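You operate a simulated robot arm through the tools that you are given. There is no shell and no other tool.

You are at the controls of a simulated two-armed robot. One attempt, no reset.

Task
Put the green box labelled "25" from the low shelf of the low shelving, open side on top of the carton there and the green box marked "75" on the middle shelf of the low shelving, wall side. Take the cream box from the middle shelf of the grey rack and put it on the shelf under the narrow table. Pick up the tape roll from the clear spot beside the jig with one hand, pass it to the other hand and put it on the front of the grey plate. Put the blue box from the top of the long wall table on the bench top before the bright monitor. Take the white socks on the top of the long wall table and put it away on the high shelf of bay 57. Lift the blue lid open. The order is free. Set down upright: blue box.

The check looks at the end state, three seconds after you hand in, the way a careful person would. Anything else that was tipped, shoved, dropped, spilled or broken makes it a failure. A push-on lid holds only when it is set on centred and level and pressed home; a screw cap is set on level and turned clockwise until tight.

Robot
Two 7-joint arms with two-finger parallel grippers on one trunk, on a base that moves. Base frame: it is fixed to the floor where the robot stands at the start and does not move with it; the origin is under the middle of the robot, x ahead of it, y to its left, z up. Units: m, rad, N and s.
The left shoulder is at the start at [0.11, 0.169, 1.348], the right one opposite. With the tool pointing down near the work surface each hand reaches from about 0.1 to 0.58 m from the robot's upright axis, wherever it stands, measured 20 degrees to its own side. Places, roughly: bench top before the bright monitor [0, 7.5, 0.8]; blue box [-4.25, 5, 0.75]; blue lid [-4.1, 3.9, 0.9]; carton (24x15x12 cm) [0.8, 0.5, 0.5]; cream box (8x6x4 cm) [-2.6, 7.1, 0.5]; front of the grey plate (40x25 cm) [-1.66, 7.26, 0.8]; green box [0.75, 0, 0.5]; high shelf of bay 57 [2.8, 1.9, 1.4]; middle shelf of the low shelving, wall side [1.2, 0.2, 0.9]; shelf under the narrow table [-2.5, 6.3, 0.3]; tape roll (13x6x13 cm) [-1.5, 6.2, 0.9]; white socks [-4.5, 5, 0.75]. Payload 1.57 kg a hand.
Tool frame (each hand has its own): the origin (TCP) lies between the finger pads and is the grasp point; the fingertips stand 0.03 m ahead of it; z points along the fingers, y is the line along which they close. Largest opening 0.08 m; finger width 0.017, thickness 0.012; the body of the gripper, 0.04 by 0.082 m, starts 0.08 m behind the TCP.
Orientation is that of the tool frame in the base frame, as [roll, pitch, yaw] about the fixed x, y, z axes, in that order (R = Rz(yaw) Ry(pitch) Rx(roll)). With the fingers straight down and closing along the base's y, the tool's x points along the base's -x, its y along +y and its z along -z.

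Tools
- The arms move only by the tool drive_tool. It takes "left_series", "right_series" or both (then of equal length, played together; a hand with none holds still); each is a list of rows, each an object of numbers (a shift or turn left out is 0, a gripper value left out holds the last): "ax", "ay", "az": the turn, a rotation vector about the tool's x, y, z in degrees; "x", "y", "z": the shift along the tool's x, y, z in m; "fingers": the gripper command, from -1 (shut) to 1 (fully open), values between in proportion. In form: [{"ax": .., "ay": .., "az": .., "x": .., "y": .., "z": .., "fingers": ..}, ...]. A call has 1 to 20 rows; each row shifts and turns the commanded pose from where the row before left it, along the tool's axes as they then stand. Rows are played at 5 a second. More than 0.05 m and 0.15 rad between two rows, or a gripper value outside its range, and nothing of the call is played. Where a pose cannot be reached the arm comes as near as it can. A force on the tool above 40 N (or 10 N above the force at the start of the call, whichever is more), or a blocked arm, ends the call early, and 0.2 s more pass. The fingers move at their own pace (about 0.072 m/s each) and stop on an object; they squeeze with about 37 N. The grip force told is the motor's: it shows also when the fingers shut on nothing. Time passes only in rows, and 0.2 s behind the last, so rows that do not move let the fingers close. It gives the time, the measured TCP pose, the force on the tool (base axes), the opening and the grip force at its end, in the units of the frame above (readings bear some noise), with the torque about the TCP (base axes, N m) and any sound that the robot's microphone picked up, and new pictures: "views" is both (left out), scene, wrist or none (wrist: the cameras of the hands that moved).
- Cameras (640 x 400 px; columns grow to the right, rows downward): "scene" is now at [0.1387, 0.0152, 1.5162]; the picture's right is [0.23, -0.97, 0.00], its down [-0.87, -0.20, -0.44] and it looks along [0.43, 0.10, -0.90] (base axes); focal length 255 px, centre (320, 200). "left" rides on the left gripper at [0.072, 0.007, -0.122] in its tool frame; the picture's right is [-0.09, 1.00, 0.00], its down [-0.84, -0.08, -0.54] and it looks along [-0.54, -0.05, 0.84] (tool axes); focal length 238 px, centre (320, 200). "right" rides on the right gripper at [0.072, -0.007, -0.122] in its tool frame; the picture's right is [0.09, 1.00, 0.00], its down [-0.84, 0.08, -0.54] and it looks along [-0.54, 0.05, 0.84] (tool axes); focal length 238 px, centre (320, 200). There is no depth. A picture from a camera that has moved, and an enlarged one, comes with that camera's place and axes in the base frame and with its lens.
- move_column(by): slides the trunk up (or, below 0, down) by that many m; the arms and the scene camera ride with it, the base frame stays. It gives what a move gives, with no picture.
- base_move(legs): drives the robot by 1 to 6 legs, each [ahead, left, turn to the left] in m, m and rad, along the robot's own axes; the way and the turn of a leg run together, so that a leg with both is an arc; at most 1.5 m and 3.142 rad a leg. The arms and the cameras ride along, it lands a little off, and it stops where it bumps. It gives what a move gives, and a new picture of the scene camera.
- head_to(pan, tilt): turns the head with the scene camera to pan (to the left, within 1.501 rad either way) and tilt (down, from -0.506 to 1.204), counted from straight ahead of the robot. It gives what a move gives, and a new picture of the scene camera.
- inspect(camera, box): a new picture of the part [left, top, right, bottom] of that camera's present view, enlarged. It takes no simulated time.
- job_done(): hands the job in; it is judged then, once.

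Nothing tells you exact positions but the pictures and the camera data. Unless the task says otherwise, let go and move clear before handing in.

The tools are called after "Call:" by a JSON object that holds its "op" and its "data". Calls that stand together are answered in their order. drive_tool: Moves the arms, as the interface text tells. Its arguments: {"type":"object","properties":{"left_series":{"type":"array","items":{"type":"object","properties":{"ax":{"type":"number"},"ay":{"type":"number"},"az":{"type":"number"},"x":{"type":"number"},"y":{"type":"number"},"z":{"type":"number"},"fingers":{"type":"number"}}}},"right_series":{"type":"array","items":{"type":"object","properties":{"ax":{"type":"number"},"ay":{"type":"number"},"az":{"type":"number"},"x":{"type":"number"},"y":{"type":"number"},"z":{"type":"number"},"fingers":{"type":"number"}}}},"views":{"type":"string","enum":["both","scene","wrist","none"]}},"required":[]} The other tools are called the same way: move_column (by) moves the trunk up or down; base_move (legs) drives the base; head_to (pan, tilt) turns the head that bears the scene camera; inspect (camera, box) takes an enlarged picture of a part of a camera's view; job_done () hands the job in.

At the start:

```text
time: 0.0
left_tool_pos: [0.4202, 0.295, 0.7753]
left_tool_rot: [3.14, 0.0, 3.141]
left_ft_force: [0.6, 0.7, 0.3]
left_ft_torque: [0.01, -0.01, 0.02]
left_gripper_width: 0.0799
left_grip_force: 0.0
right_tool_pos: [0.4212, -0.1089, 0.8583]
right_tool_rot: [-3.141, 0.0, 3.14]
right_ft_force: [-0.3, 0.6, 0.6]
right_ft_torque: [0.04, 0.01, -0.01]
right_gripper_width: 0.0799
right_grip_force: 0.0
trunk travel left (down, up): [-0.662, 0.228]
robot x, y, heading: [0.0015, -0.0011, 0.003]
head pan, tilt (commanded): [0.23, 1.11]
```

scene: 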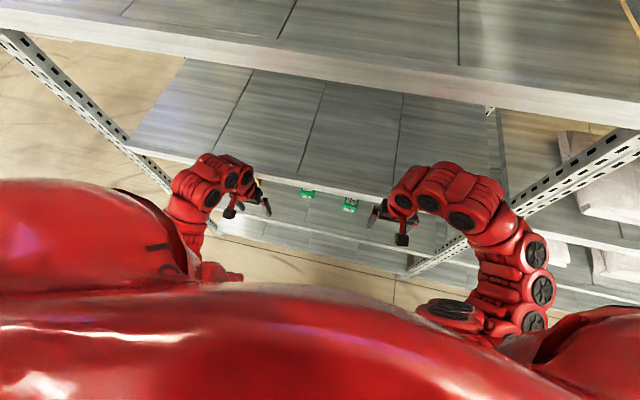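
right: 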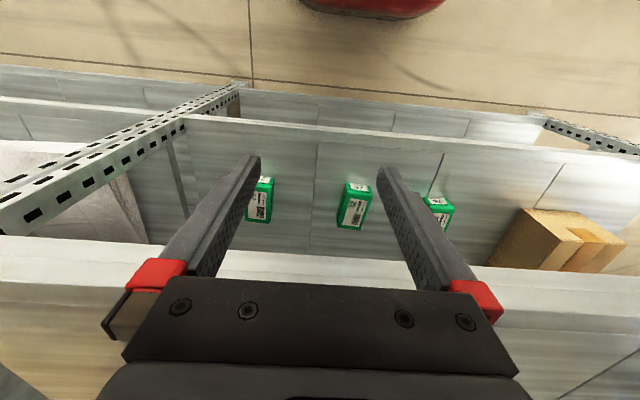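
left: 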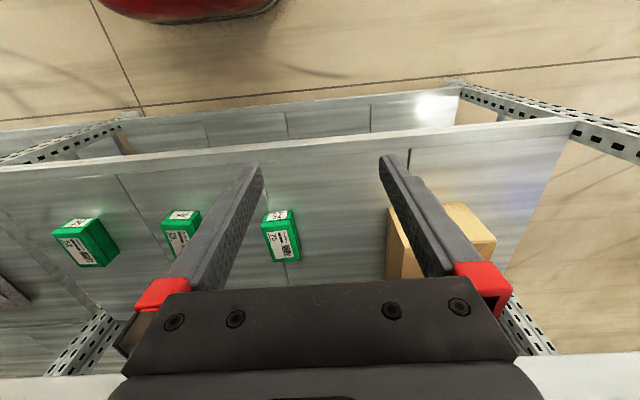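

I see the low shelving ahead with three green boxes and a carton on the low shelf. First I look closer at the labels and survey the surroundings.

Call:
{"op": "inspect", "data": {"camera": "left", "box": [40, 190, 320, 290]}}

Call:
{"op": "inspect", "data": {"camera": "right", "box": [230, 160, 480, 260]}}

Call:
{"op": "head_to", "data": {"pan": 0.0, "tilt": 0.6}}

```text
2.29 times, centred on (180, 240) of left
camera zoom: at [0.3507, 0.3009, 0.8969], right [0.09, 1.0, 0.0], down [0.84, -0.08, 0.54], along [0.54, -0.05, -0.84], focal length 545 px, centre (640, 109)
```

zoom: 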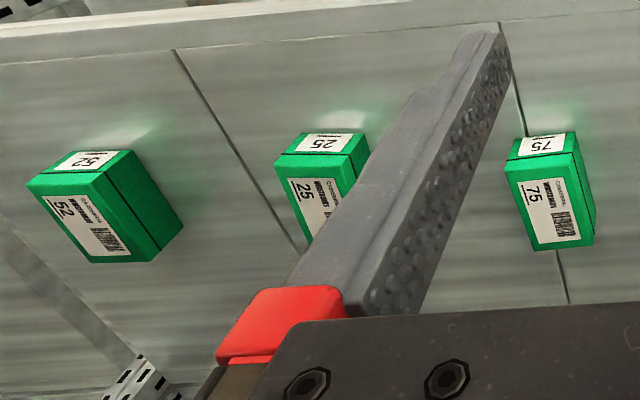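

```text
2.56 times, centred on (355, 210) of right
camera zoom: at [0.3497, -0.1169, 0.9804], right [-0.09, 1.0, 0.0], down [0.84, 0.08, 0.54], along [0.54, 0.05, -0.84], focal length 610 px, centre (230, 174)
```

zoom: 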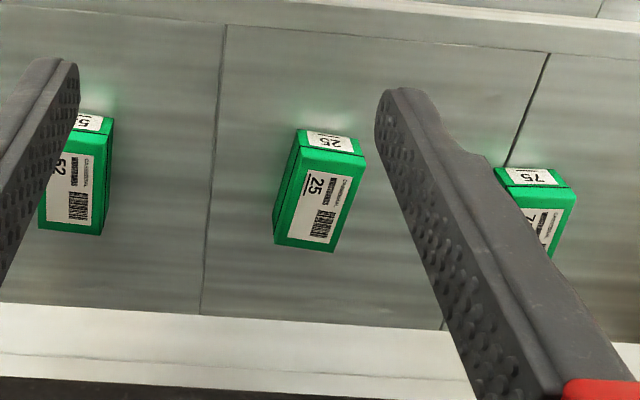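

```text
time: 0.9
left_tool_pos: [0.4215, 0.2949, 0.7757]
left_tool_rot: [-3.141, -0.002, 3.142]
left_ft_force: [-0.7, 0.3, -0.9]
left_ft_torque: [0.0, 0.01, 0.0]
left_gripper_width: 0.08
left_grip_force: 0.0
right_tool_pos: [0.4207, -0.11, 0.8575]
right_tool_rot: [-3.141, 0.0, 3.14]
right_ft_force: [0.1, -0.9, 0.1]
right_ft_torque: [0.03, -0.02, 0.01]
right_gripper_width: 0.08
right_grip_force: 0.0
trunk travel left (down, up): [-0.662, 0.228]
robot x, y, heading: [0.0034, -0.0029, 0.001]
head pan, tilt (commanded): [0.0, 0.6]
camera scene: at [0.1663, 0.001, 1.5553], right [0.0, -1.0, 0.0], down [-0.57, 0.0, -0.82], along [0.82, 0.0, -0.57], focal length 255 px, centre (320, 200)
```

scene: 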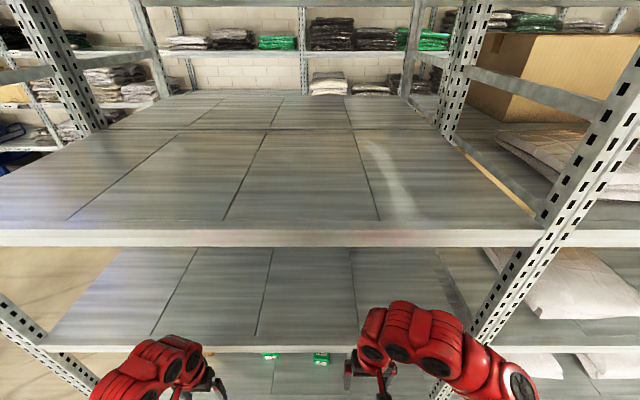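

Box "25" is at about x 0.61–0.72, y 0; "75" at about x 0.63–0.74, y 0.19; both lie under the middle shelf. I look around to learn the layout before moving.

Call:
{"op": "head_to", "data": {"pan": 1.0, "tilt": 0.3}}

Call:
{"op": "head_to", "data": {"pan": -1.0, "tilt": 0.3}}

Call:
{"op": "head_to", "data": {"pan": 0.0, "tilt": 0.1}}

```text
time: 2.2
left_tool_pos: [0.4221, 0.2942, 0.776]
left_tool_rot: [3.141, -0.001, 3.141]
left_ft_force: [0.1, -0.1, -0.8]
left_ft_torque: [0.0, 0.0, -0.03]
left_gripper_width: 0.0798
left_grip_force: 0.0
right_tool_pos: [0.4205, -0.1108, 0.8589]
right_tool_rot: [-3.141, -0.001, 3.139]
right_ft_force: [0.7, -0.1, -0.4]
right_ft_torque: [-0.01, 0.0, 0.0]
right_gripper_width: 0.08
right_grip_force: 0.1
trunk travel left (down, up): [-0.662, 0.228]
robot x, y, heading: [0.0017, -0.0007, 0.003]
head pan, tilt (commanded): [1.0, 0.3]
camera scene: at [0.1284, 0.0795, 1.5829], right [0.84, -0.54, 0.0], down [-0.16, -0.25, -0.96], along [0.52, 0.8, -0.3], focal length 255 px, centre (320, 200)
```

scene: 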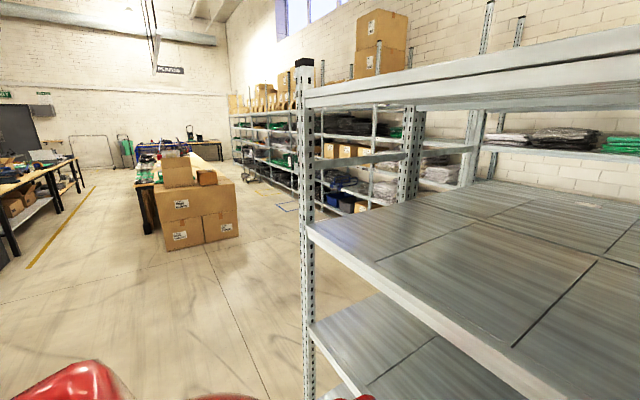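

```text
time: 4.1
left_tool_pos: [0.4218, 0.2942, 0.7753]
left_tool_rot: [3.141, 0.001, -3.141]
left_ft_force: [-0.3, 0.4, -0.5]
left_ft_torque: [0.01, 0.01, -0.02]
left_gripper_width: 0.0799
left_grip_force: 0.1
right_tool_pos: [0.4216, -0.1111, 0.8578]
right_tool_rot: [3.141, 0.0, 3.139]
right_ft_force: [0.3, -0.1, 0.3]
right_ft_torque: [0.0, 0.0, -0.01]
right_gripper_width: 0.0798
right_grip_force: 0.0
trunk travel left (down, up): [-0.662, 0.228]
robot x, y, heading: [0.0006, -0.0018, -0.003]
head pan, tilt (commanded): [-1.0, 0.3]
camera scene: at [0.1284, -0.0776, 1.5829], right [-0.84, -0.54, 0.0], down [-0.16, 0.25, -0.96], along [0.52, -0.8, -0.3], focal length 255 px, centre (320, 200)
```

scene: 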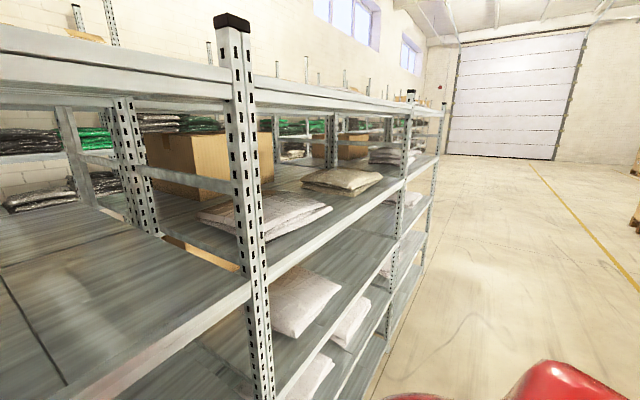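

```text
time: 5.4
left_tool_pos: [0.4229, 0.2942, 0.7748]
left_tool_rot: [-3.141, -0.001, 3.141]
left_ft_force: [0.0, 0.5, 1.4]
left_ft_torque: [0.0, -0.03, 0.02]
left_gripper_width: 0.08
left_grip_force: 0.0
right_tool_pos: [0.4211, -0.1098, 0.8577]
right_tool_rot: [3.141, 0.0, 3.14]
right_ft_force: [0.0, 0.4, -0.2]
right_ft_torque: [0.02, 0.01, -0.02]
right_gripper_width: 0.08
right_grip_force: 0.0
trunk travel left (down, up): [-0.662, 0.228]
robot x, y, heading: [0.0006, 0.0009, -0.001]
head pan, tilt (commanded): [0.0, 0.099]
camera scene: at [0.1699, 0.0008, 1.6016], right [0.0, -1.0, 0.0], down [-0.1, 0.0, -0.99], along [0.99, 0.0, -0.1], focal length 255 px, centre (320, 200)
```

scene: 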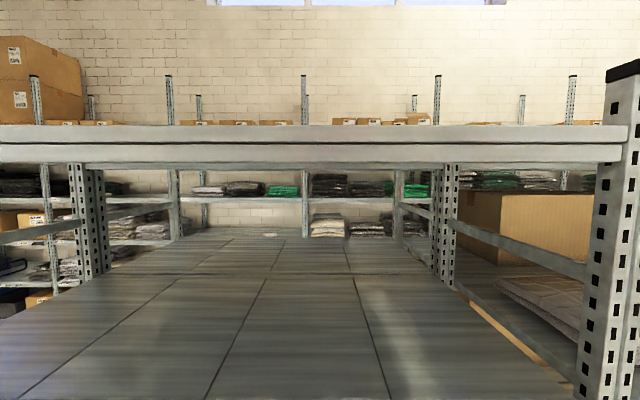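

The low shelf is under the middle shelf (its front edge near x 0.48), so I'll back away, lift the hands, and lower the trunk to see underneath.

Call:
{"op": "base_move", "data": {"legs": [[-0.35, 0, 0]]}}

Call:
{"op": "drive_tool", "data": {"left_series": [{"z": -0.05}, {"z": -0.05}, {"z": -0.05}, {"z": -0.05}, {"z": -0.05}, {"z": -0.05}], "right_series": [{"z": -0.05}, {"z": -0.05}, {"z": -0.05}, {"z": -0.05}, {"z": -0.05}, {"z": 0}], "views": "none"}}

Call:
{"op": "move_column", "data": {"by": -0.55}}

Call:
{"op": "head_to", "data": {"pan": 0.0, "tilt": 0.5}}

```text
time: 7.7
left_tool_pos: [0.0713, 0.2929, 0.7753]
left_tool_rot: [3.142, 0.001, 3.139]
left_ft_force: [0.5, 0.0, 0.8]
left_ft_torque: [0.01, 0.04, 0.0]
left_gripper_width: 0.0799
left_grip_force: 0.1
right_tool_pos: [0.0697, -0.1111, 0.8581]
right_tool_rot: [3.141, 0.002, 3.138]
right_ft_force: [0.5, -0.7, 0.4]
right_ft_torque: [0.0, -0.02, 0.02]
right_gripper_width: 0.0799
right_grip_force: 0.1
trunk travel left (down, up): [-0.662, 0.228]
robot x, y, heading: [-0.3469, -0.0013, -0.003]
head pan, tilt (commanded): [0.0, 0.099]
camera scene: at [-0.1809, 0.001, 1.6016], right [0.0, -1.0, 0.0], down [-0.1, 0.0, -1.0], along [1.0, 0.0, -0.1], focal length 255 px, centre (320, 200)
```

scene: 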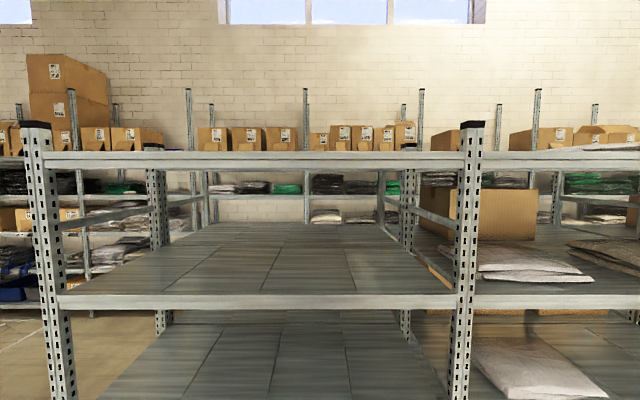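

```text
time: 9.1
left_tool_pos: [0.0464, 0.2803, 0.8932]
left_tool_rot: [-3.131, 0.024, 3.14]
left_ft_force: [0.1, 0.4, 0.4]
left_ft_torque: [-0.03, 0.01, -0.01]
left_gripper_width: 0.0798
left_grip_force: 0.0
left hand out of reach, approached as far as the arm can: row 2, 3, 4, 5, 6
right_tool_pos: [0.0589, -0.1133, 0.8874]
right_tool_rot: [3.124, 0.008, 3.128]
right_ft_force: [0.2, 0.0, -0.2]
right_ft_torque: [-0.04, -0.02, -0.03]
right_gripper_width: 0.0802
right_grip_force: 0.2
right hand out of reach, approached as far as the arm can: row 1, 2, 3, 4, 5
trunk travel left (down, up): [-0.662, 0.228]
robot x, y, heading: [-0.3505, -0.0006, 0.003]
head pan, tilt (commanded): [0.0, 0.099]
```

```text
refused: -0.55 is not a number from -0.4 to 0.4
```

```text
time: 9.9
left_tool_pos: [0.0468, 0.2813, 0.8912]
left_tool_rot: [-3.134, 0.024, 3.14]
left_ft_force: [-0.3, 0.1, -1.0]
left_ft_torque: [-0.03, -0.02, -0.03]
left_gripper_width: 0.0801
left_grip_force: 0.1
right_tool_pos: [0.0579, -0.1123, 0.8872]
right_tool_rot: [3.124, 0.008, 3.13]
right_ft_force: [0.2, -0.4, 0.4]
right_ft_torque: [-0.01, 0.0, -0.02]
right_gripper_width: 0.0801
right_grip_force: 0.2
trunk travel left (down, up): [-0.662, 0.228]
robot x, y, heading: [-0.35, 0.0001, -0.001]
head pan, tilt (commanded): [0.0, 0.499]
camera scene: at [-0.1814, 0.001, 1.5646], right [0.0, -1.0, 0.0], down [-0.48, 0.0, -0.88], along [0.88, 0.0, -0.48], focal length 255 px, centre (320, 200)
```

scene: 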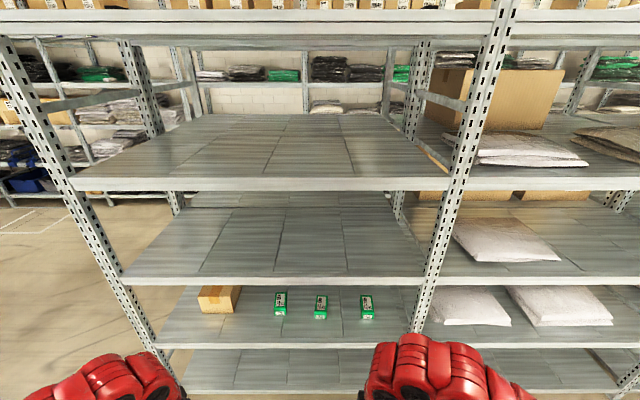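

Now I see all five levels; the green boxes and carton are on the second from the bottom. I lower the trunk in two steps.

Call:
{"op": "move_column", "data": {"by": -0.4}}

Call:
{"op": "head_to", "data": {"pan": 0.0, "tilt": 0.5}}

```text
time: 13.8
left_tool_pos: [0.0463, 0.2803, 0.4921]
left_tool_rot: [-3.135, 0.025, 3.138]
left_ft_force: [-0.2, -0.6, 0.3]
left_ft_torque: [0.0, 0.01, 0.02]
left_gripper_width: 0.08
left_grip_force: 0.0
right_tool_pos: [0.0591, -0.1135, 0.4881]
right_tool_rot: [3.124, 0.007, 3.13]
right_ft_force: [0.9, 0.4, 0.0]
right_ft_torque: [0.02, 0.0, -0.01]
right_gripper_width: 0.08
right_grip_force: 0.1
trunk travel left (down, up): [-0.262, 0.628]
robot x, y, heading: [-0.3486, 0.0001, -0.0]
head pan, tilt (commanded): [0.0, 0.499]
```

```text
time: 14.4
left_tool_pos: [0.0471, 0.2818, 0.4929]
left_tool_rot: [-3.134, 0.024, 3.141]
left_ft_force: [-0.4, 0.3, -0.6]
left_ft_torque: [-0.03, -0.01, 0.02]
left_gripper_width: 0.08
left_grip_force: 0.1
right_tool_pos: [0.0572, -0.1121, 0.4877]
right_tool_rot: [3.124, 0.007, 3.13]
right_ft_force: [0.4, -0.4, 0.2]
right_ft_torque: [0.0, 0.01, 0.0]
right_gripper_width: 0.0801
right_grip_force: 0.0
trunk travel left (down, up): [-0.262, 0.628]
robot x, y, heading: [-0.3478, -0.0015, -0.003]
head pan, tilt (commanded): [0.0, 0.499]
camera scene: at [-0.1814, 0.001, 1.1645], right [0.0, -1.0, 0.0], down [-0.48, 0.0, -0.88], along [0.88, 0.0, -0.48], focal length 255 px, centre (320, 200)
```

scene: 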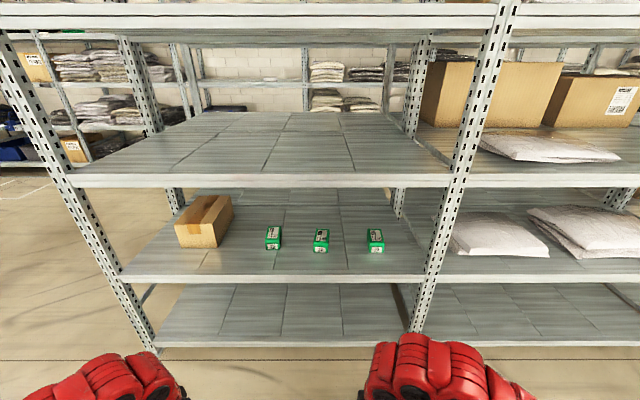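

Call:
{"op": "inspect", "data": {"camera": "scene", "box": [160, 170, 400, 290]}}

Call:
{"op": "move_column", "data": {"by": -0.15}}

Call:
{"op": "head_to", "data": {"pan": 0.0, "tilt": 0.4}}

Call:
{"op": "inspect", "data": {"camera": "scene", "box": [160, 160, 400, 310]}}

```text
2.67 times, centred on (280, 230) of scene
camera zoom: at [-0.1814, 0.001, 1.1645], right [0.0, -1.0, 0.0], down [-0.48, 0.0, -0.88], along [0.88, 0.0, -0.48], focal length 679 px, centre (427, 120)
```

zoom: 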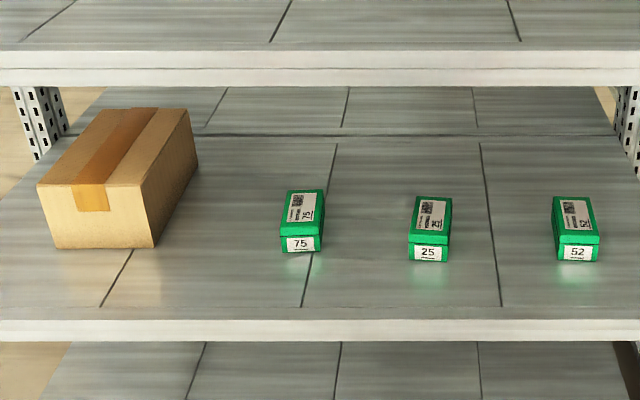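

```text
time: 16.1
left_tool_pos: [0.0463, 0.2808, 0.3429]
left_tool_rot: [-3.135, 0.025, 3.141]
left_ft_force: [-0.6, -0.5, -0.1]
left_ft_torque: [0.03, 0.02, 0.04]
left_gripper_width: 0.08
left_grip_force: 0.0
right_tool_pos: [0.0576, -0.1133, 0.3371]
right_tool_rot: [3.124, 0.007, 3.129]
right_ft_force: [0.3, -0.4, 1.2]
right_ft_torque: [0.0, 0.0, 0.02]
right_gripper_width: 0.0801
right_grip_force: 0.1
trunk travel left (down, up): [-0.112, 0.778]
robot x, y, heading: [-0.3486, -0.0019, -0.002]
head pan, tilt (commanded): [0.0, 0.499]
```

```text
time: 16.8
left_tool_pos: [0.0465, 0.2803, 0.3422]
left_tool_rot: [-3.134, 0.025, 3.139]
left_ft_force: [-0.3, -0.1, 0.5]
left_ft_torque: [0.0, 0.01, 0.03]
left_gripper_width: 0.0802
left_grip_force: 0.0
right_tool_pos: [0.058, -0.1131, 0.3376]
right_tool_rot: [3.124, 0.008, 3.129]
right_ft_force: [-0.2, 0.2, 0.3]
right_ft_torque: [-0.01, -0.04, -0.02]
right_gripper_width: 0.0802
right_grip_force: 0.1
trunk travel left (down, up): [-0.112, 0.778]
robot x, y, heading: [-0.3502, 0.0039, -0.004]
head pan, tilt (commanded): [0.0, 0.4]
camera scene: at [-0.1798, 0.0009, 1.0236], right [0.0, -1.0, 0.0], down [-0.39, 0.0, -0.92], along [0.92, 0.0, -0.39], focal length 255 px, centre (320, 200)
```

scene: 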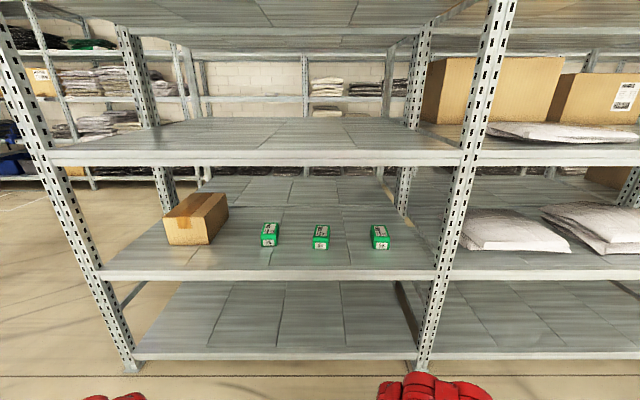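

```text
2.67 times, centred on (280, 235) of scene
camera zoom: at [-0.1798, 0.0009, 1.0236], right [0.0, -1.0, 0.0], down [-0.39, 0.0, -0.92], along [0.92, 0.0, -0.39], focal length 679 px, centre (427, 107)
```

zoom: 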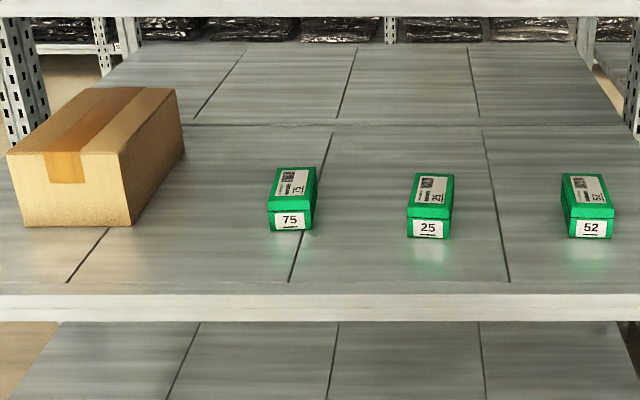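

Carton front is at x≈0.637, y 0.417–0.572, top z≈0.615; box 25 is centred near (0.667, -0.006), top z≈0.53, box 75 near (0.687, 0.195). I tilt the left hand forward to reach under the middle shelf.

Call:
{"op": "drive_tool", "data": {"left_series": [{"ay": -8}, {"ay": -8}, {"ay": -8}, {"ay": -8}, {"ay": -8}, {"ay": -8}, {"ay": -2}, {}], "views": "wrist"}}

```text
time: 18.6
left_tool_pos: [0.1437, 0.3813, 0.4216]
left_tool_rot: [-3.128, 0.758, -3.136]
left_ft_force: [0.1, -0.4, 0.6]
left_ft_torque: [0.02, 0.02, -0.03]
left_gripper_width: 0.0798
left_grip_force: 0.0
left hand out of reach, approached as far as the arm can: row 1, 2, 3, 4, 5, 6, 7
right_tool_pos: [0.0587, -0.1128, 0.3378]
right_tool_rot: [3.123, 0.007, 3.13]
right_ft_force: [0.1, 0.4, 0.0]
right_ft_torque: [0.0, 0.03, 0.0]
right_gripper_width: 0.0803
right_grip_force: 0.0
trunk travel left (down, up): [-0.112, 0.778]
robot x, y, heading: [-0.3522, -0.0029, -0.004]
head pan, tilt (commanded): [0.0, 0.4]
camera left: at [0.0095, 0.388, 0.461], right [0.07, 1.0, 0.05], down [0.24, -0.07, 0.97], along [0.97, -0.06, -0.24], focal length 238 px, centre (320, 200)
```

left: 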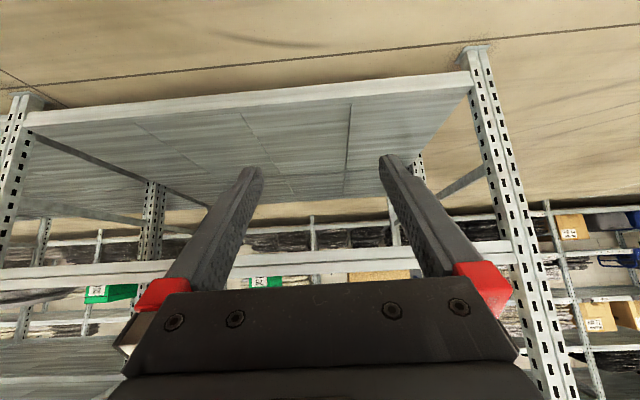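

Call:
{"op": "drive_tool", "data": {"left_series": [{"x": -0.045}, {"x": -0.045}, {"x": -0.045}, {}], "views": "none"}}

```text
time: 19.6
left_tool_pos: [0.2429, 0.3803, 0.5121]
left_tool_rot: [-3.129, 0.758, -3.136]
left_ft_force: [0.0, -0.8, -0.8]
left_ft_torque: [0.0, -0.01, 0.0]
left_gripper_width: 0.0799
left_grip_force: 0.0
right_tool_pos: [0.058, -0.1137, 0.3378]
right_tool_rot: [3.124, 0.007, 3.129]
right_ft_force: [-0.8, -0.8, 0.0]
right_ft_torque: [0.01, 0.02, 0.02]
right_gripper_width: 0.0798
right_grip_force: 0.0
trunk travel left (down, up): [-0.112, 0.778]
robot x, y, heading: [-0.3509, -0.0034, 0.001]
head pan, tilt (commanded): [0.0, 0.4]
```

Call:
{"op": "drive_tool", "data": {"left_series": [{"ay": -7}, {"y": -0.045, "x": -0.03}, {"y": -0.045, "x": -0.03}, {"y": -0.045, "x": -0.03}, {"y": -0.025}, {}], "views": "none"}}

Call:
{"op": "base_move", "data": {"legs": [[0, -0.21, 0]]}}

```text
refused: row 2 steps farther than a row can; nothing moved
```

```text
time: 21.2
left_tool_pos: [0.2433, 0.1752, 0.513]
left_tool_rot: [-3.129, 0.757, -3.138]
left_ft_force: [0.2, 0.3, -0.3]
left_ft_torque: [-0.02, -0.01, -0.01]
left_gripper_width: 0.0799
left_grip_force: 0.0
right_tool_pos: [0.0575, -0.3183, 0.3377]
right_tool_rot: [3.124, 0.006, 3.127]
right_ft_force: [-0.1, 0.4, 0.3]
right_ft_torque: [-0.02, 0.0, 0.0]
right_gripper_width: 0.08
right_grip_force: 0.0
trunk travel left (down, up): [-0.112, 0.778]
robot x, y, heading: [-0.35, -0.2082, -0.002]
head pan, tilt (commanded): [0.0, 0.4]
camera scene: at [-0.1804, -0.2048, 1.0236], right [0.0, -1.0, 0.0], down [-0.39, 0.0, -0.92], along [0.92, 0.0, -0.39], focal length 255 px, centre (320, 200)
```

scene: 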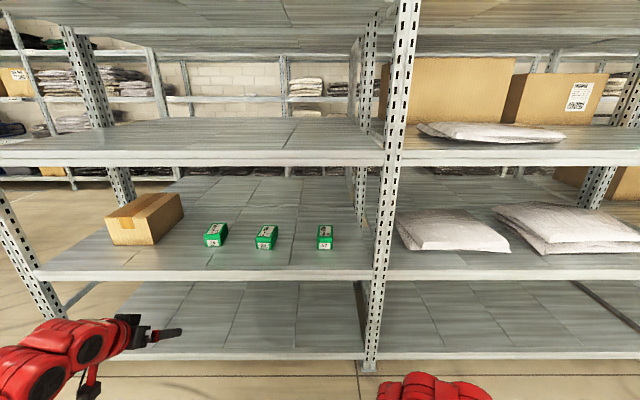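

Call:
{"op": "drive_tool", "data": {"left_series": [{"ay": -7}, {"y": -0.048}, {"y": -0.048}, {"y": -0.048}, {"y": -0.036}, {"x": -0.04, "z": -0.025}, {"x": -0.04, "z": -0.025}, {}], "views": "wrist"}}

```text
time: 23.0
left_tool_pos: [0.2526, 0.0807, 0.6075]
left_tool_rot: [-3.129, 0.88, -3.134]
left_ft_force: [0.2, -0.1, 0.4]
left_ft_torque: [0.02, 0.0, -0.02]
left_gripper_width: 0.0801
left_grip_force: 0.1
left hand out of reach, approached as far as the arm can: row 4, 5
right_tool_pos: [0.0582, -0.3189, 0.3373]
right_tool_rot: [3.124, 0.007, 3.13]
right_ft_force: [0.4, 0.4, 0.1]
right_ft_torque: [-0.03, 0.06, 0.03]
right_gripper_width: 0.0799
right_grip_force: 0.0
trunk travel left (down, up): [-0.112, 0.778]
robot x, y, heading: [-0.3463, -0.206, -0.004]
head pan, tilt (commanded): [0.0, 0.4]
camera left: at [0.1144, 0.0882, 0.6295], right [0.06, 1.0, 0.06], down [0.12, -0.07, 0.99], along [0.99, -0.06, -0.12], focal length 238 px, centre (320, 200)
```

left: 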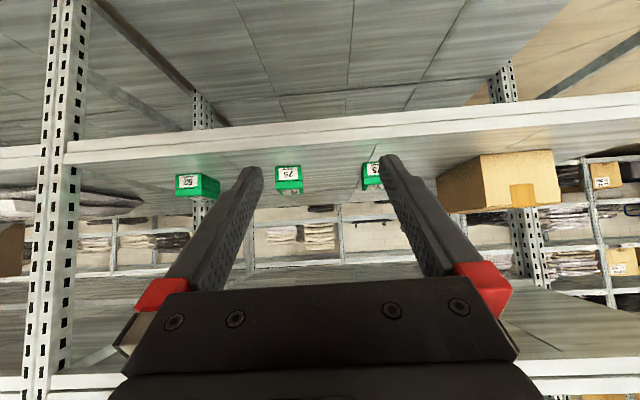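

Call:
{"op": "base_move", "data": {"legs": [[0.0, -0.087, 0.004], [0.3, 0, 0]]}}

Call:
{"op": "drive_tool", "data": {"left_series": [{}], "views": "both"}}

```text
time: 25.8
left_tool_pos: [0.5535, -0.0071, 0.6077]
left_tool_rot: [-3.127, 0.88, -3.136]
left_ft_force: [0.3, -0.2, 1.1]
left_ft_torque: [-0.01, 0.0, -0.01]
left_gripper_width: 0.08
left_grip_force: 0.0
right_tool_pos: [0.358, -0.4073, 0.3365]
right_tool_rot: [3.124, 0.006, 3.128]
right_ft_force: [-0.5, 0.4, 0.4]
right_ft_torque: [0.0, -0.04, 0.03]
right_gripper_width: 0.0796
right_grip_force: 0.0
trunk travel left (down, up): [-0.112, 0.778]
robot x, y, heading: [-0.0487, -0.2934, -0.006]
head pan, tilt (commanded): [0.0, 0.4]
camera scene: at [0.1207, -0.293, 1.0236], right [-0.01, -1.0, 0.0], down [-0.39, 0.0, -0.92], along [0.92, 0.0, -0.39], focal length 255 px, centre (320, 200)
```

scene: 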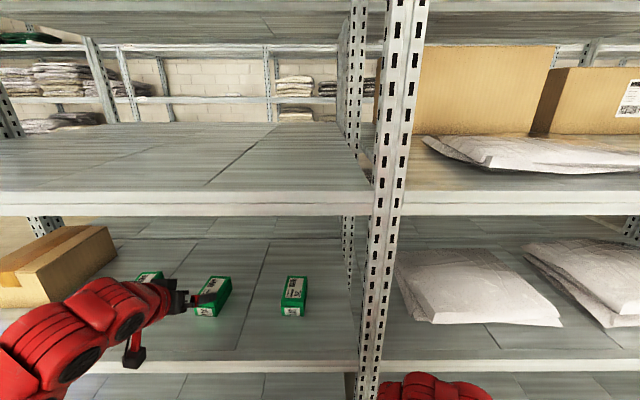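

```text
time: 26.2
left_tool_pos: [0.5548, -0.0074, 0.6074]
left_tool_rot: [-3.127, 0.879, -3.137]
left_ft_force: [0.5, -0.6, -0.1]
left_ft_torque: [-0.04, 0.04, 0.0]
left_gripper_width: 0.0802
left_grip_force: 0.0
right_tool_pos: [0.3566, -0.407, 0.3361]
right_tool_rot: [3.124, 0.007, 3.128]
right_ft_force: [0.3, -0.4, -0.4]
right_ft_torque: [-0.03, -0.02, -0.01]
right_gripper_width: 0.08
right_grip_force: 0.0
trunk travel left (down, up): [-0.112, 0.778]
robot x, y, heading: [-0.0518, -0.2925, -0.005]
head pan, tilt (commanded): [0.0, 0.4]
camera scene: at [0.1207, -0.293, 1.0236], right [-0.01, -1.0, 0.0], down [-0.39, 0.0, -0.92], along [0.92, 0.0, -0.39], focal length 255 px, centre (320, 200)
camera left: at [0.4159, -0.0001, 0.6293], right [0.06, 1.0, 0.06], down [0.12, -0.07, 0.99], along [0.99, -0.06, -0.12], focal length 238 px, centre (320, 200)
```

scene: 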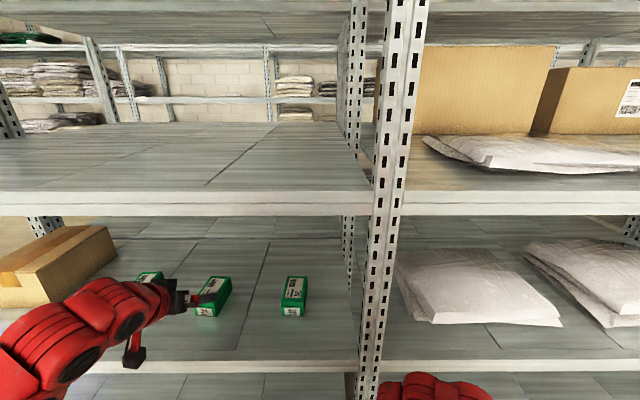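
left: 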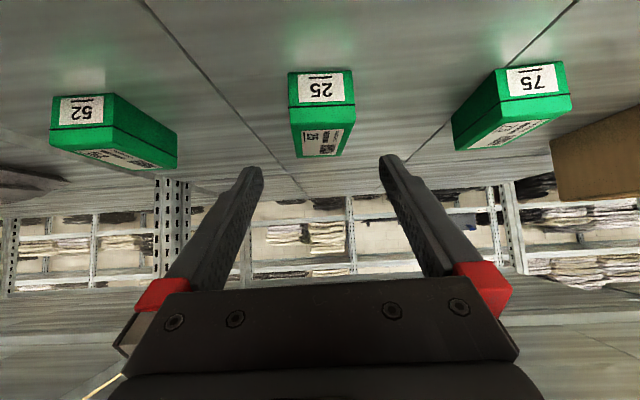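

The left hand is lined up with box 25. I match its slight yaw and move in along the fingers.

Call:
{"op": "drive_tool", "data": {"left_series": [{"ax": 3.6, "az": 3.0, "y": -0.002}, {"z": 0.045}, {"z": 0.03}, {}], "views": "wrist"}}

```text
time: 27.2
left_tool_pos: [0.6128, -0.0135, 0.5591]
left_tool_rot: [-3.128, 0.878, 3.064]
left_ft_force: [0.5, 1.1, 0.4]
left_ft_torque: [0.0, -0.02, 0.0]
left_gripper_width: 0.0799
left_grip_force: 0.2
right_tool_pos: [0.3576, -0.4074, 0.3386]
right_tool_rot: [3.125, 0.006, 3.127]
right_ft_force: [-0.6, -0.1, 0.5]
right_ft_torque: [0.01, -0.01, -0.01]
right_gripper_width: 0.0799
right_grip_force: 0.0
trunk travel left (down, up): [-0.112, 0.778]
robot x, y, heading: [-0.0496, -0.2953, -0.003]
head pan, tilt (commanded): [0.0, 0.4]
camera left: at [0.4753, 0.005, 0.5812], right [0.14, 0.99, 0.06], down [0.11, -0.08, 0.99], along [0.98, -0.14, -0.12], focal length 238 px, centre (320, 200)
```

left: 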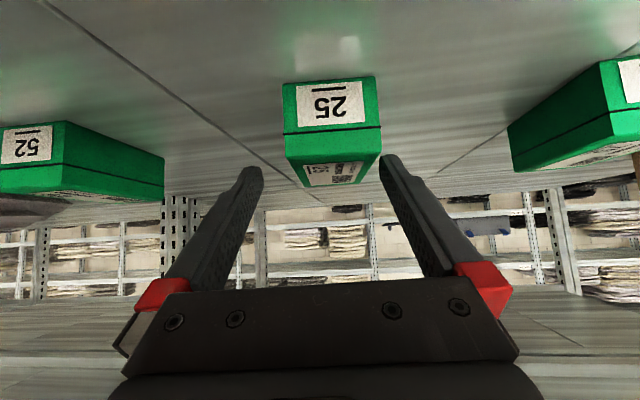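

Call:
{"op": "inspect", "data": {"camera": "left", "box": [220, 60, 440, 200]}}

```text
2.86 times, centred on (330, 130) of left
camera zoom: at [0.4753, 0.005, 0.5812], right [0.14, 0.99, 0.06], down [0.11, -0.08, 0.99], along [0.98, -0.14, -0.12], focal length 681 px, centre (291, 400)
```

zoom: 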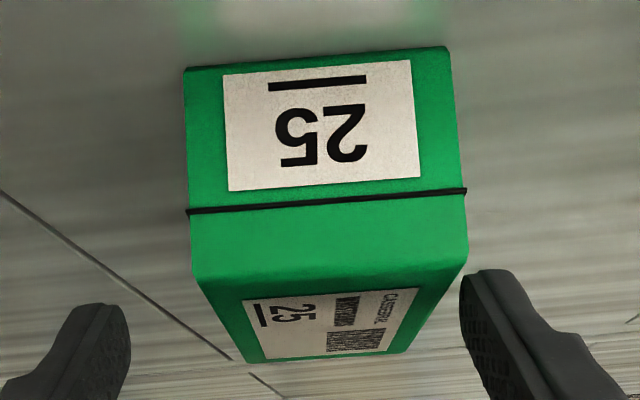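

Box 25 has a lid seam near its top, so I grip low. I shift 8 mm left, move in and close.

Call:
{"op": "drive_tool", "data": {"left_series": [{"y": 0.008}, {"z": 0.025}, {"z": 0.023}, {}], "views": "wrist"}}

```text
time: 28.2
left_tool_pos: [0.6492, -0.0091, 0.5299]
left_tool_rot: [-3.129, 0.879, 3.066]
left_ft_force: [0.0, 0.1, -0.6]
left_ft_torque: [0.0, 0.01, -0.01]
left_gripper_width: 0.0799
left_grip_force: 0.0
right_tool_pos: [0.3579, -0.4073, 0.3377]
right_tool_rot: [3.124, 0.007, 3.129]
right_ft_force: [-0.3, 1.1, 0.6]
right_ft_torque: [0.02, -0.03, -0.02]
right_gripper_width: 0.08
right_grip_force: 0.0
trunk travel left (down, up): [-0.112, 0.778]
robot x, y, heading: [-0.0515, -0.2941, -0.006]
head pan, tilt (commanded): [0.0, 0.4]
camera left: at [0.5119, 0.0094, 0.5515], right [0.14, 0.99, 0.06], down [0.11, -0.08, 0.99], along [0.98, -0.14, -0.12], focal length 238 px, centre (320, 200)
```

left: 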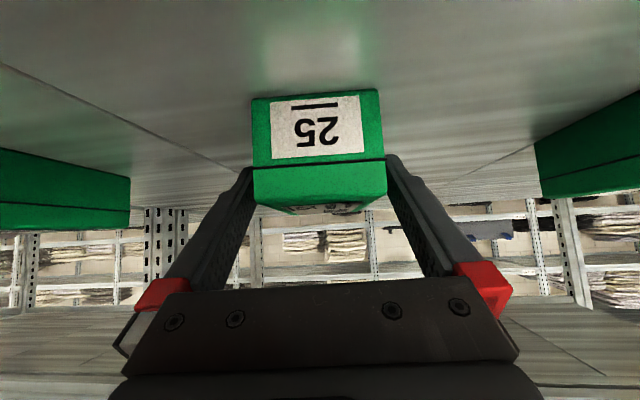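

Call:
{"op": "drive_tool", "data": {"left_series": [{"x": 0.002, "z": 0.002}, {"fingers": -1}, {}, {}, {}], "views": "wrist"}}

```text
time: 29.4
left_tool_pos: [0.6491, -0.0095, 0.5265]
left_tool_rot: [-3.13, 0.881, 3.064]
left_ft_force: [0.0, -0.7, 1.7]
left_ft_torque: [0.04, -0.06, 0.0]
left_gripper_width: 0.057
left_grip_force: 37.0
right_tool_pos: [0.3566, -0.4076, 0.3377]
right_tool_rot: [3.125, 0.007, 3.127]
right_ft_force: [-0.7, 0.4, 0.5]
right_ft_torque: [0.03, 0.0, 0.02]
right_gripper_width: 0.08
right_grip_force: 0.0
trunk travel left (down, up): [-0.112, 0.778]
robot x, y, heading: [-0.0507, -0.2957, -0.002]
head pan, tilt (commanded): [0.0, 0.4]
camera left: at [0.5121, 0.0088, 0.5482], right [0.14, 0.99, 0.06], down [0.11, -0.08, 0.99], along [0.98, -0.14, -0.12], focal length 238 px, centre (320, 200)
```

left: 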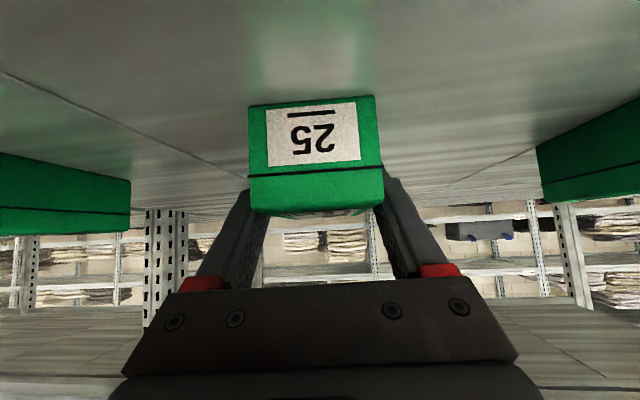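

Gripped, but a 40° tilt leaves the wrist too close to the middle shelf's lip when over the carton. I'll release and regrip with a flatter hand nearer the box's front.

Call:
{"op": "drive_tool", "data": {"left_series": [{"fingers": 1}, {}, {"ay": -4, "z": -0.008}, {"ay": -4, "z": -0.008}, {"x": 0.001}, {}], "views": "both"}}

```text
time: 30.8
left_tool_pos: [0.6366, -0.0085, 0.5363]
left_tool_rot: [-3.127, 1.023, 3.069]
left_ft_force: [0.0, -0.4, 0.4]
left_ft_torque: [-0.01, 0.01, 0.0]
left_gripper_width: 0.0798
left_grip_force: 0.1
right_tool_pos: [0.3568, -0.4075, 0.3377]
right_tool_rot: [3.123, 0.007, 3.129]
right_ft_force: [1.2, 0.6, 0.6]
right_ft_torque: [-0.01, 0.01, 0.02]
right_gripper_width: 0.0799
right_grip_force: 0.1
trunk travel left (down, up): [-0.112, 0.778]
robot x, y, heading: [-0.0451, -0.2957, -0.009]
head pan, tilt (commanded): [0.0, 0.4]
camera scene: at [0.1207, -0.293, 1.0236], right [-0.01, -1.0, 0.0], down [-0.39, 0.0, -0.92], along [0.92, 0.0, -0.39], focal length 255 px, centre (320, 200)
camera left: at [0.4974, 0.009, 0.5382], right [0.13, 0.99, 0.07], down [-0.03, -0.07, 1.0], along [0.99, -0.14, 0.02], focal length 238 px, centre (320, 200)
```

scene: 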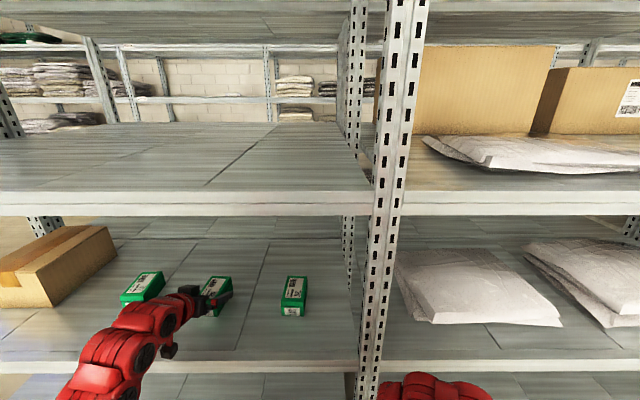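
left: 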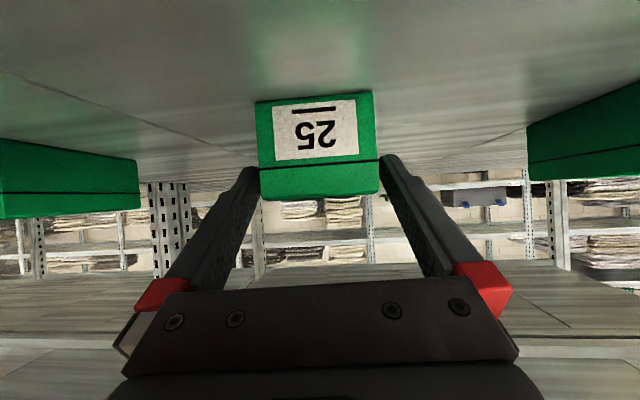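

Call:
{"op": "drive_tool", "data": {"left_series": [{"x": 0.0065, "z": 0.004}, {"fingers": -1}, {}, {}, {}], "views": "none"}}

Call:
{"op": "drive_tool", "data": {"left_series": [{"x": -0.022, "z": -0.013}, {}, {}], "views": "both"}}

```text
time: 32.0
left_tool_pos: [0.6367, -0.0084, 0.5287]
left_tool_rot: [-3.126, 1.019, 3.068]
left_ft_force: [0.7, -0.4, 1.0]
left_ft_torque: [0.0, 0.0, 0.02]
left_gripper_width: 0.0574
left_grip_force: 37.3
right_tool_pos: [0.3574, -0.408, 0.3375]
right_tool_rot: [3.125, 0.008, 3.128]
right_ft_force: [0.8, 0.1, -0.2]
right_ft_torque: [-0.01, 0.03, -0.01]
right_gripper_width: 0.0803
right_grip_force: 0.1
trunk travel left (down, up): [-0.112, 0.778]
robot x, y, heading: [-0.0485, -0.2926, -0.012]
head pan, tilt (commanded): [0.0, 0.4]
```

```text
time: 32.8
left_tool_pos: [0.638, -0.0093, 0.5534]
left_tool_rot: [-3.126, 1.02, 3.069]
left_ft_force: [0.2, 0.2, -0.6]
left_ft_torque: [0.04, -0.01, 0.02]
left_gripper_width: 0.0573
left_grip_force: 37.1
right_tool_pos: [0.3584, -0.4072, 0.335]
right_tool_rot: [3.124, 0.006, 3.128]
right_ft_force: [-0.2, 0.3, -0.4]
right_ft_torque: [0.01, -0.03, 0.02]
right_gripper_width: 0.08
right_grip_force: 0.0
trunk travel left (down, up): [-0.112, 0.778]
robot x, y, heading: [-0.0477, -0.2952, -0.006]
head pan, tilt (commanded): [0.0, 0.4]
camera scene: at [0.1208, -0.293, 1.0236], right [-0.01, -1.0, 0.0], down [-0.39, 0.0, -0.92], along [0.92, 0.0, -0.39], focal length 255 px, centre (320, 200)
camera left: at [0.4983, 0.0098, 0.5558], right [0.13, 0.99, 0.07], down [-0.03, -0.07, 1.0], along [0.99, -0.14, 0.02], focal length 238 px, centre (320, 200)
```

scene: 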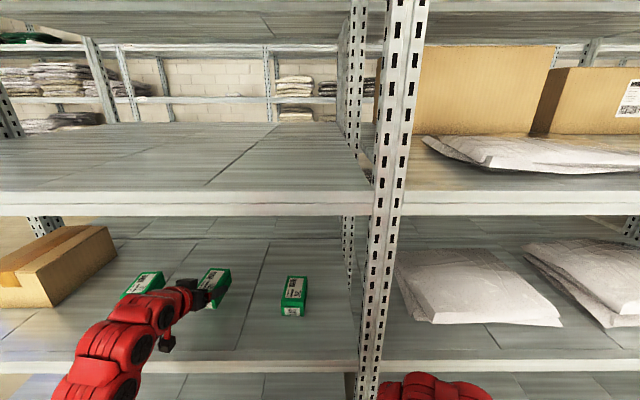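
left: 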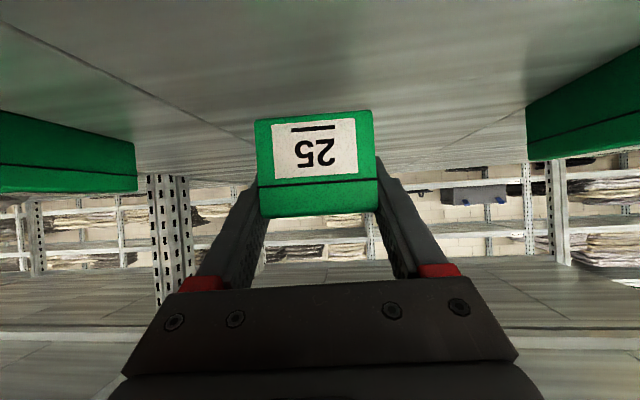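

The box is held and lifted. I back out of the shelf, move left in front of the carton, and raise the hand.

Call:
{"op": "base_move", "data": {"legs": [[-0.3, 0, 0.006], [0, 0.5, 0]]}}

Call:
{"op": "drive_tool", "data": {"left_series": [{"x": -0.043, "z": -0.026}, {"x": -0.043, "z": -0.026}, {"x": -0.021, "z": -0.013}, {}], "views": "both"}}

```text
time: 37.4
left_tool_pos: [0.3331, 0.5067, 0.5531]
left_tool_rot: [-3.125, 1.02, 3.073]
left_ft_force: [-0.5, 0.3, -0.8]
left_ft_torque: [-0.02, 0.0, -0.01]
left_gripper_width: 0.057
left_grip_force: 36.6
right_tool_pos: [0.0555, 0.1071, 0.3376]
right_tool_rot: [3.124, 0.008, 3.133]
right_ft_force: [0.0, 0.5, 0.0]
right_ft_torque: [0.0, 0.02, -0.03]
right_gripper_width: 0.0802
right_grip_force: 0.1
trunk travel left (down, up): [-0.112, 0.778]
robot x, y, heading: [-0.3502, 0.2176, 0.0]
head pan, tilt (commanded): [0.0, 0.4]
camera scene: at [-0.1823, 0.2196, 1.0236], right [0.0, -1.0, 0.0], down [-0.39, 0.0, -0.92], along [0.92, 0.0, -0.39], focal length 255 px, centre (320, 200)
```

scene: 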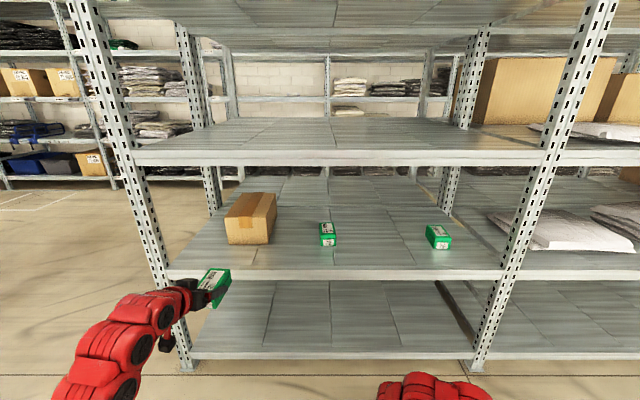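

```text
refused: row 1 steps farther than a row can; nothing moved
```

Call:
{"op": "drive_tool", "data": {"left_series": [{"x": -0.04, "z": -0.024}, {"x": -0.04, "z": -0.024}, {"x": -0.023, "z": -0.014}, {}], "views": "both"}}

```text
time: 38.4
left_tool_pos: [0.3345, 0.5094, 0.6749]
left_tool_rot: [-3.123, 1.017, 3.076]
left_ft_force: [-0.1, 1.0, -0.2]
left_ft_torque: [0.01, 0.02, 0.01]
left_gripper_width: 0.057
left_grip_force: 36.8
right_tool_pos: [0.0567, 0.1068, 0.3378]
right_tool_rot: [3.125, 0.008, 3.132]
right_ft_force: [-0.1, 1.0, 0.3]
right_ft_torque: [0.02, -0.02, -0.01]
right_gripper_width: 0.0799
right_grip_force: 0.0
trunk travel left (down, up): [-0.112, 0.778]
robot x, y, heading: [-0.3555, 0.2191, -0.003]
head pan, tilt (commanded): [0.0, 0.4]
camera scene: at [-0.1823, 0.2196, 1.0236], right [0.0, -1.0, 0.0], down [-0.39, 0.0, -0.92], along [0.92, 0.0, -0.39], focal length 255 px, centre (320, 200)
camera left: at [0.1951, 0.5267, 0.677], right [0.13, 0.99, 0.07], down [-0.03, -0.07, 1.0], along [0.99, -0.13, 0.02], focal length 238 px, centre (320, 200)
```

scene: 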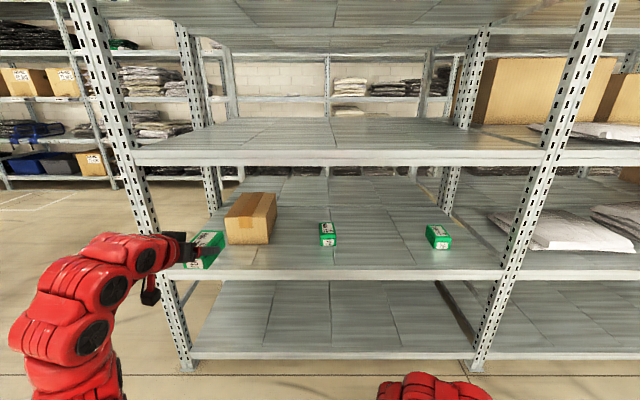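
left: 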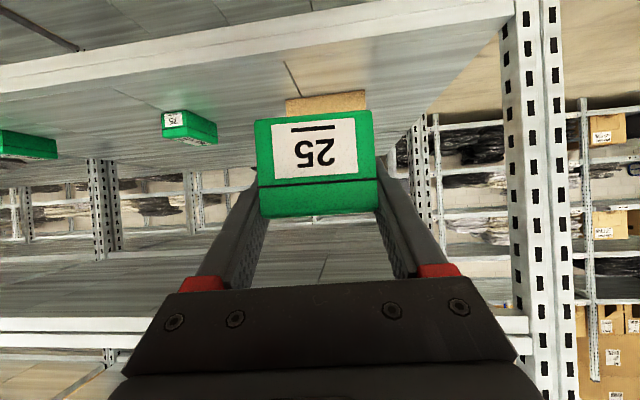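

The elbow bulges toward the left post, so I extend the arm forward first (keeping the base back), then look again.

Call:
{"op": "drive_tool", "data": {"left_series": [{"x": -0.021, "z": 0.034}, {"x": -0.021, "z": 0.034}, {"x": -0.021, "z": 0.034}, {}], "views": "both"}}

```text
time: 39.4
left_tool_pos: [0.452, 0.4984, 0.6748]
left_tool_rot: [-3.127, 1.018, 3.074]
left_ft_force: [-1.0, -0.1, -1.2]
left_ft_torque: [0.02, 0.02, -0.04]
left_gripper_width: 0.0572
left_grip_force: 36.9
right_tool_pos: [0.056, 0.1058, 0.3373]
right_tool_rot: [3.124, 0.007, 3.132]
right_ft_force: [-0.8, -0.3, 0.8]
right_ft_torque: [0.01, -0.01, -0.01]
right_gripper_width: 0.0802
right_grip_force: 0.0
trunk travel left (down, up): [-0.112, 0.778]
robot x, y, heading: [-0.3522, 0.2174, -0.001]
head pan, tilt (commanded): [0.0, 0.4]
camera scene: at [-0.1821, 0.2196, 1.0236], right [0.0, -1.0, 0.0], down [-0.39, 0.0, -0.92], along [0.92, 0.0, -0.39], focal length 255 px, centre (320, 200)
camera left: at [0.3137, 0.5165, 0.6773], right [0.13, 0.99, 0.07], down [-0.03, -0.07, 1.0], along [0.99, -0.13, 0.02], focal length 238 px, centre (320, 200)
```

scene: 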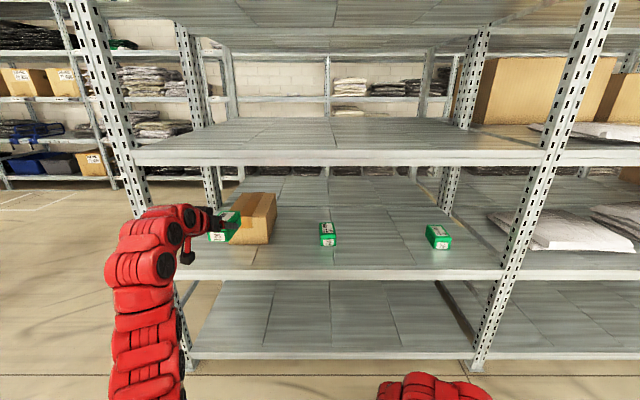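
left: 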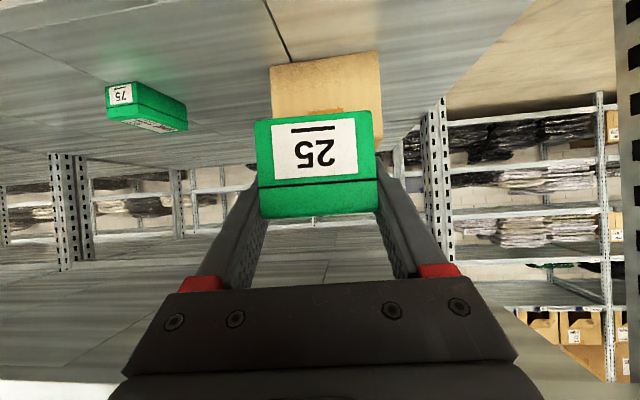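

Everything lines up with the carton (centre y≈0.494, front x≈0.64). I drive straight ahead 0.225 m over it.

Call:
{"op": "base_move", "data": {"legs": [[0.225, 0, 0]]}}

Call:
{"op": "drive_tool", "data": {"left_series": [{}], "views": "wrist"}}

```text
time: 41.1
left_tool_pos: [0.6764, 0.5025, 0.675]
left_tool_rot: [-3.126, 1.018, 3.077]
left_ft_force: [0.3, 0.0, -0.6]
left_ft_torque: [0.03, 0.01, 0.03]
left_gripper_width: 0.0573
left_grip_force: 36.7
right_tool_pos: [0.2816, 0.1087, 0.3359]
right_tool_rot: [3.124, 0.007, 3.136]
right_ft_force: [-0.3, -0.1, -0.2]
right_ft_torque: [-0.01, -0.02, -0.01]
right_gripper_width: 0.08
right_grip_force: 0.1
trunk travel left (down, up): [-0.112, 0.778]
robot x, y, heading: [-0.1283, 0.2171, 0.006]
head pan, tilt (commanded): [0.0, 0.4]
camera scene: at [0.0432, 0.2208, 1.0236], right [0.0, -1.0, 0.0], down [-0.39, 0.0, -0.92], along [0.92, 0.0, -0.39], focal length 255 px, centre (320, 200)
```

scene: 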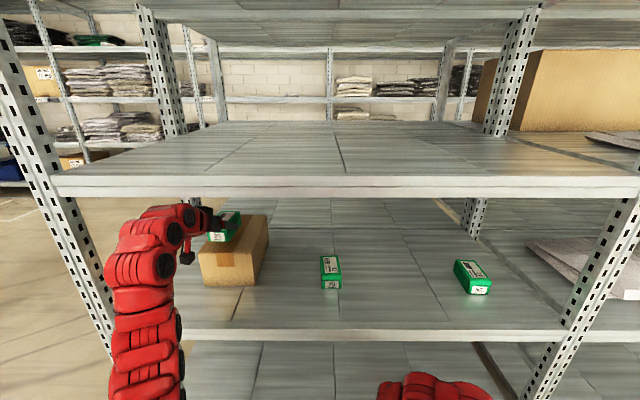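

```text
time: 41.5
left_tool_pos: [0.677, 0.5019, 0.6743]
left_tool_rot: [-3.125, 1.02, 3.077]
left_ft_force: [-0.1, -0.4, -1.1]
left_ft_torque: [0.01, 0.04, -0.01]
left_gripper_width: 0.0571
left_grip_force: 37.0
right_tool_pos: [0.2815, 0.1082, 0.3373]
right_tool_rot: [3.124, 0.007, 3.137]
right_ft_force: [-0.5, 0.8, 0.8]
right_ft_torque: [0.0, -0.03, 0.0]
right_gripper_width: 0.0801
right_grip_force: 0.1
trunk travel left (down, up): [-0.112, 0.778]
robot x, y, heading: [-0.1253, 0.2154, 0.003]
head pan, tilt (commanded): [0.0, 0.4]
camera left: at [0.5376, 0.5196, 0.6773], right [0.13, 0.99, 0.07], down [-0.03, -0.07, 1.0], along [0.99, -0.13, 0.02], focal length 238 px, centre (320, 200)
```

left: 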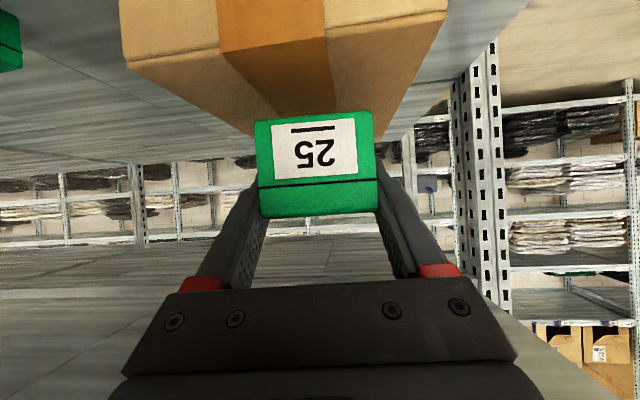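

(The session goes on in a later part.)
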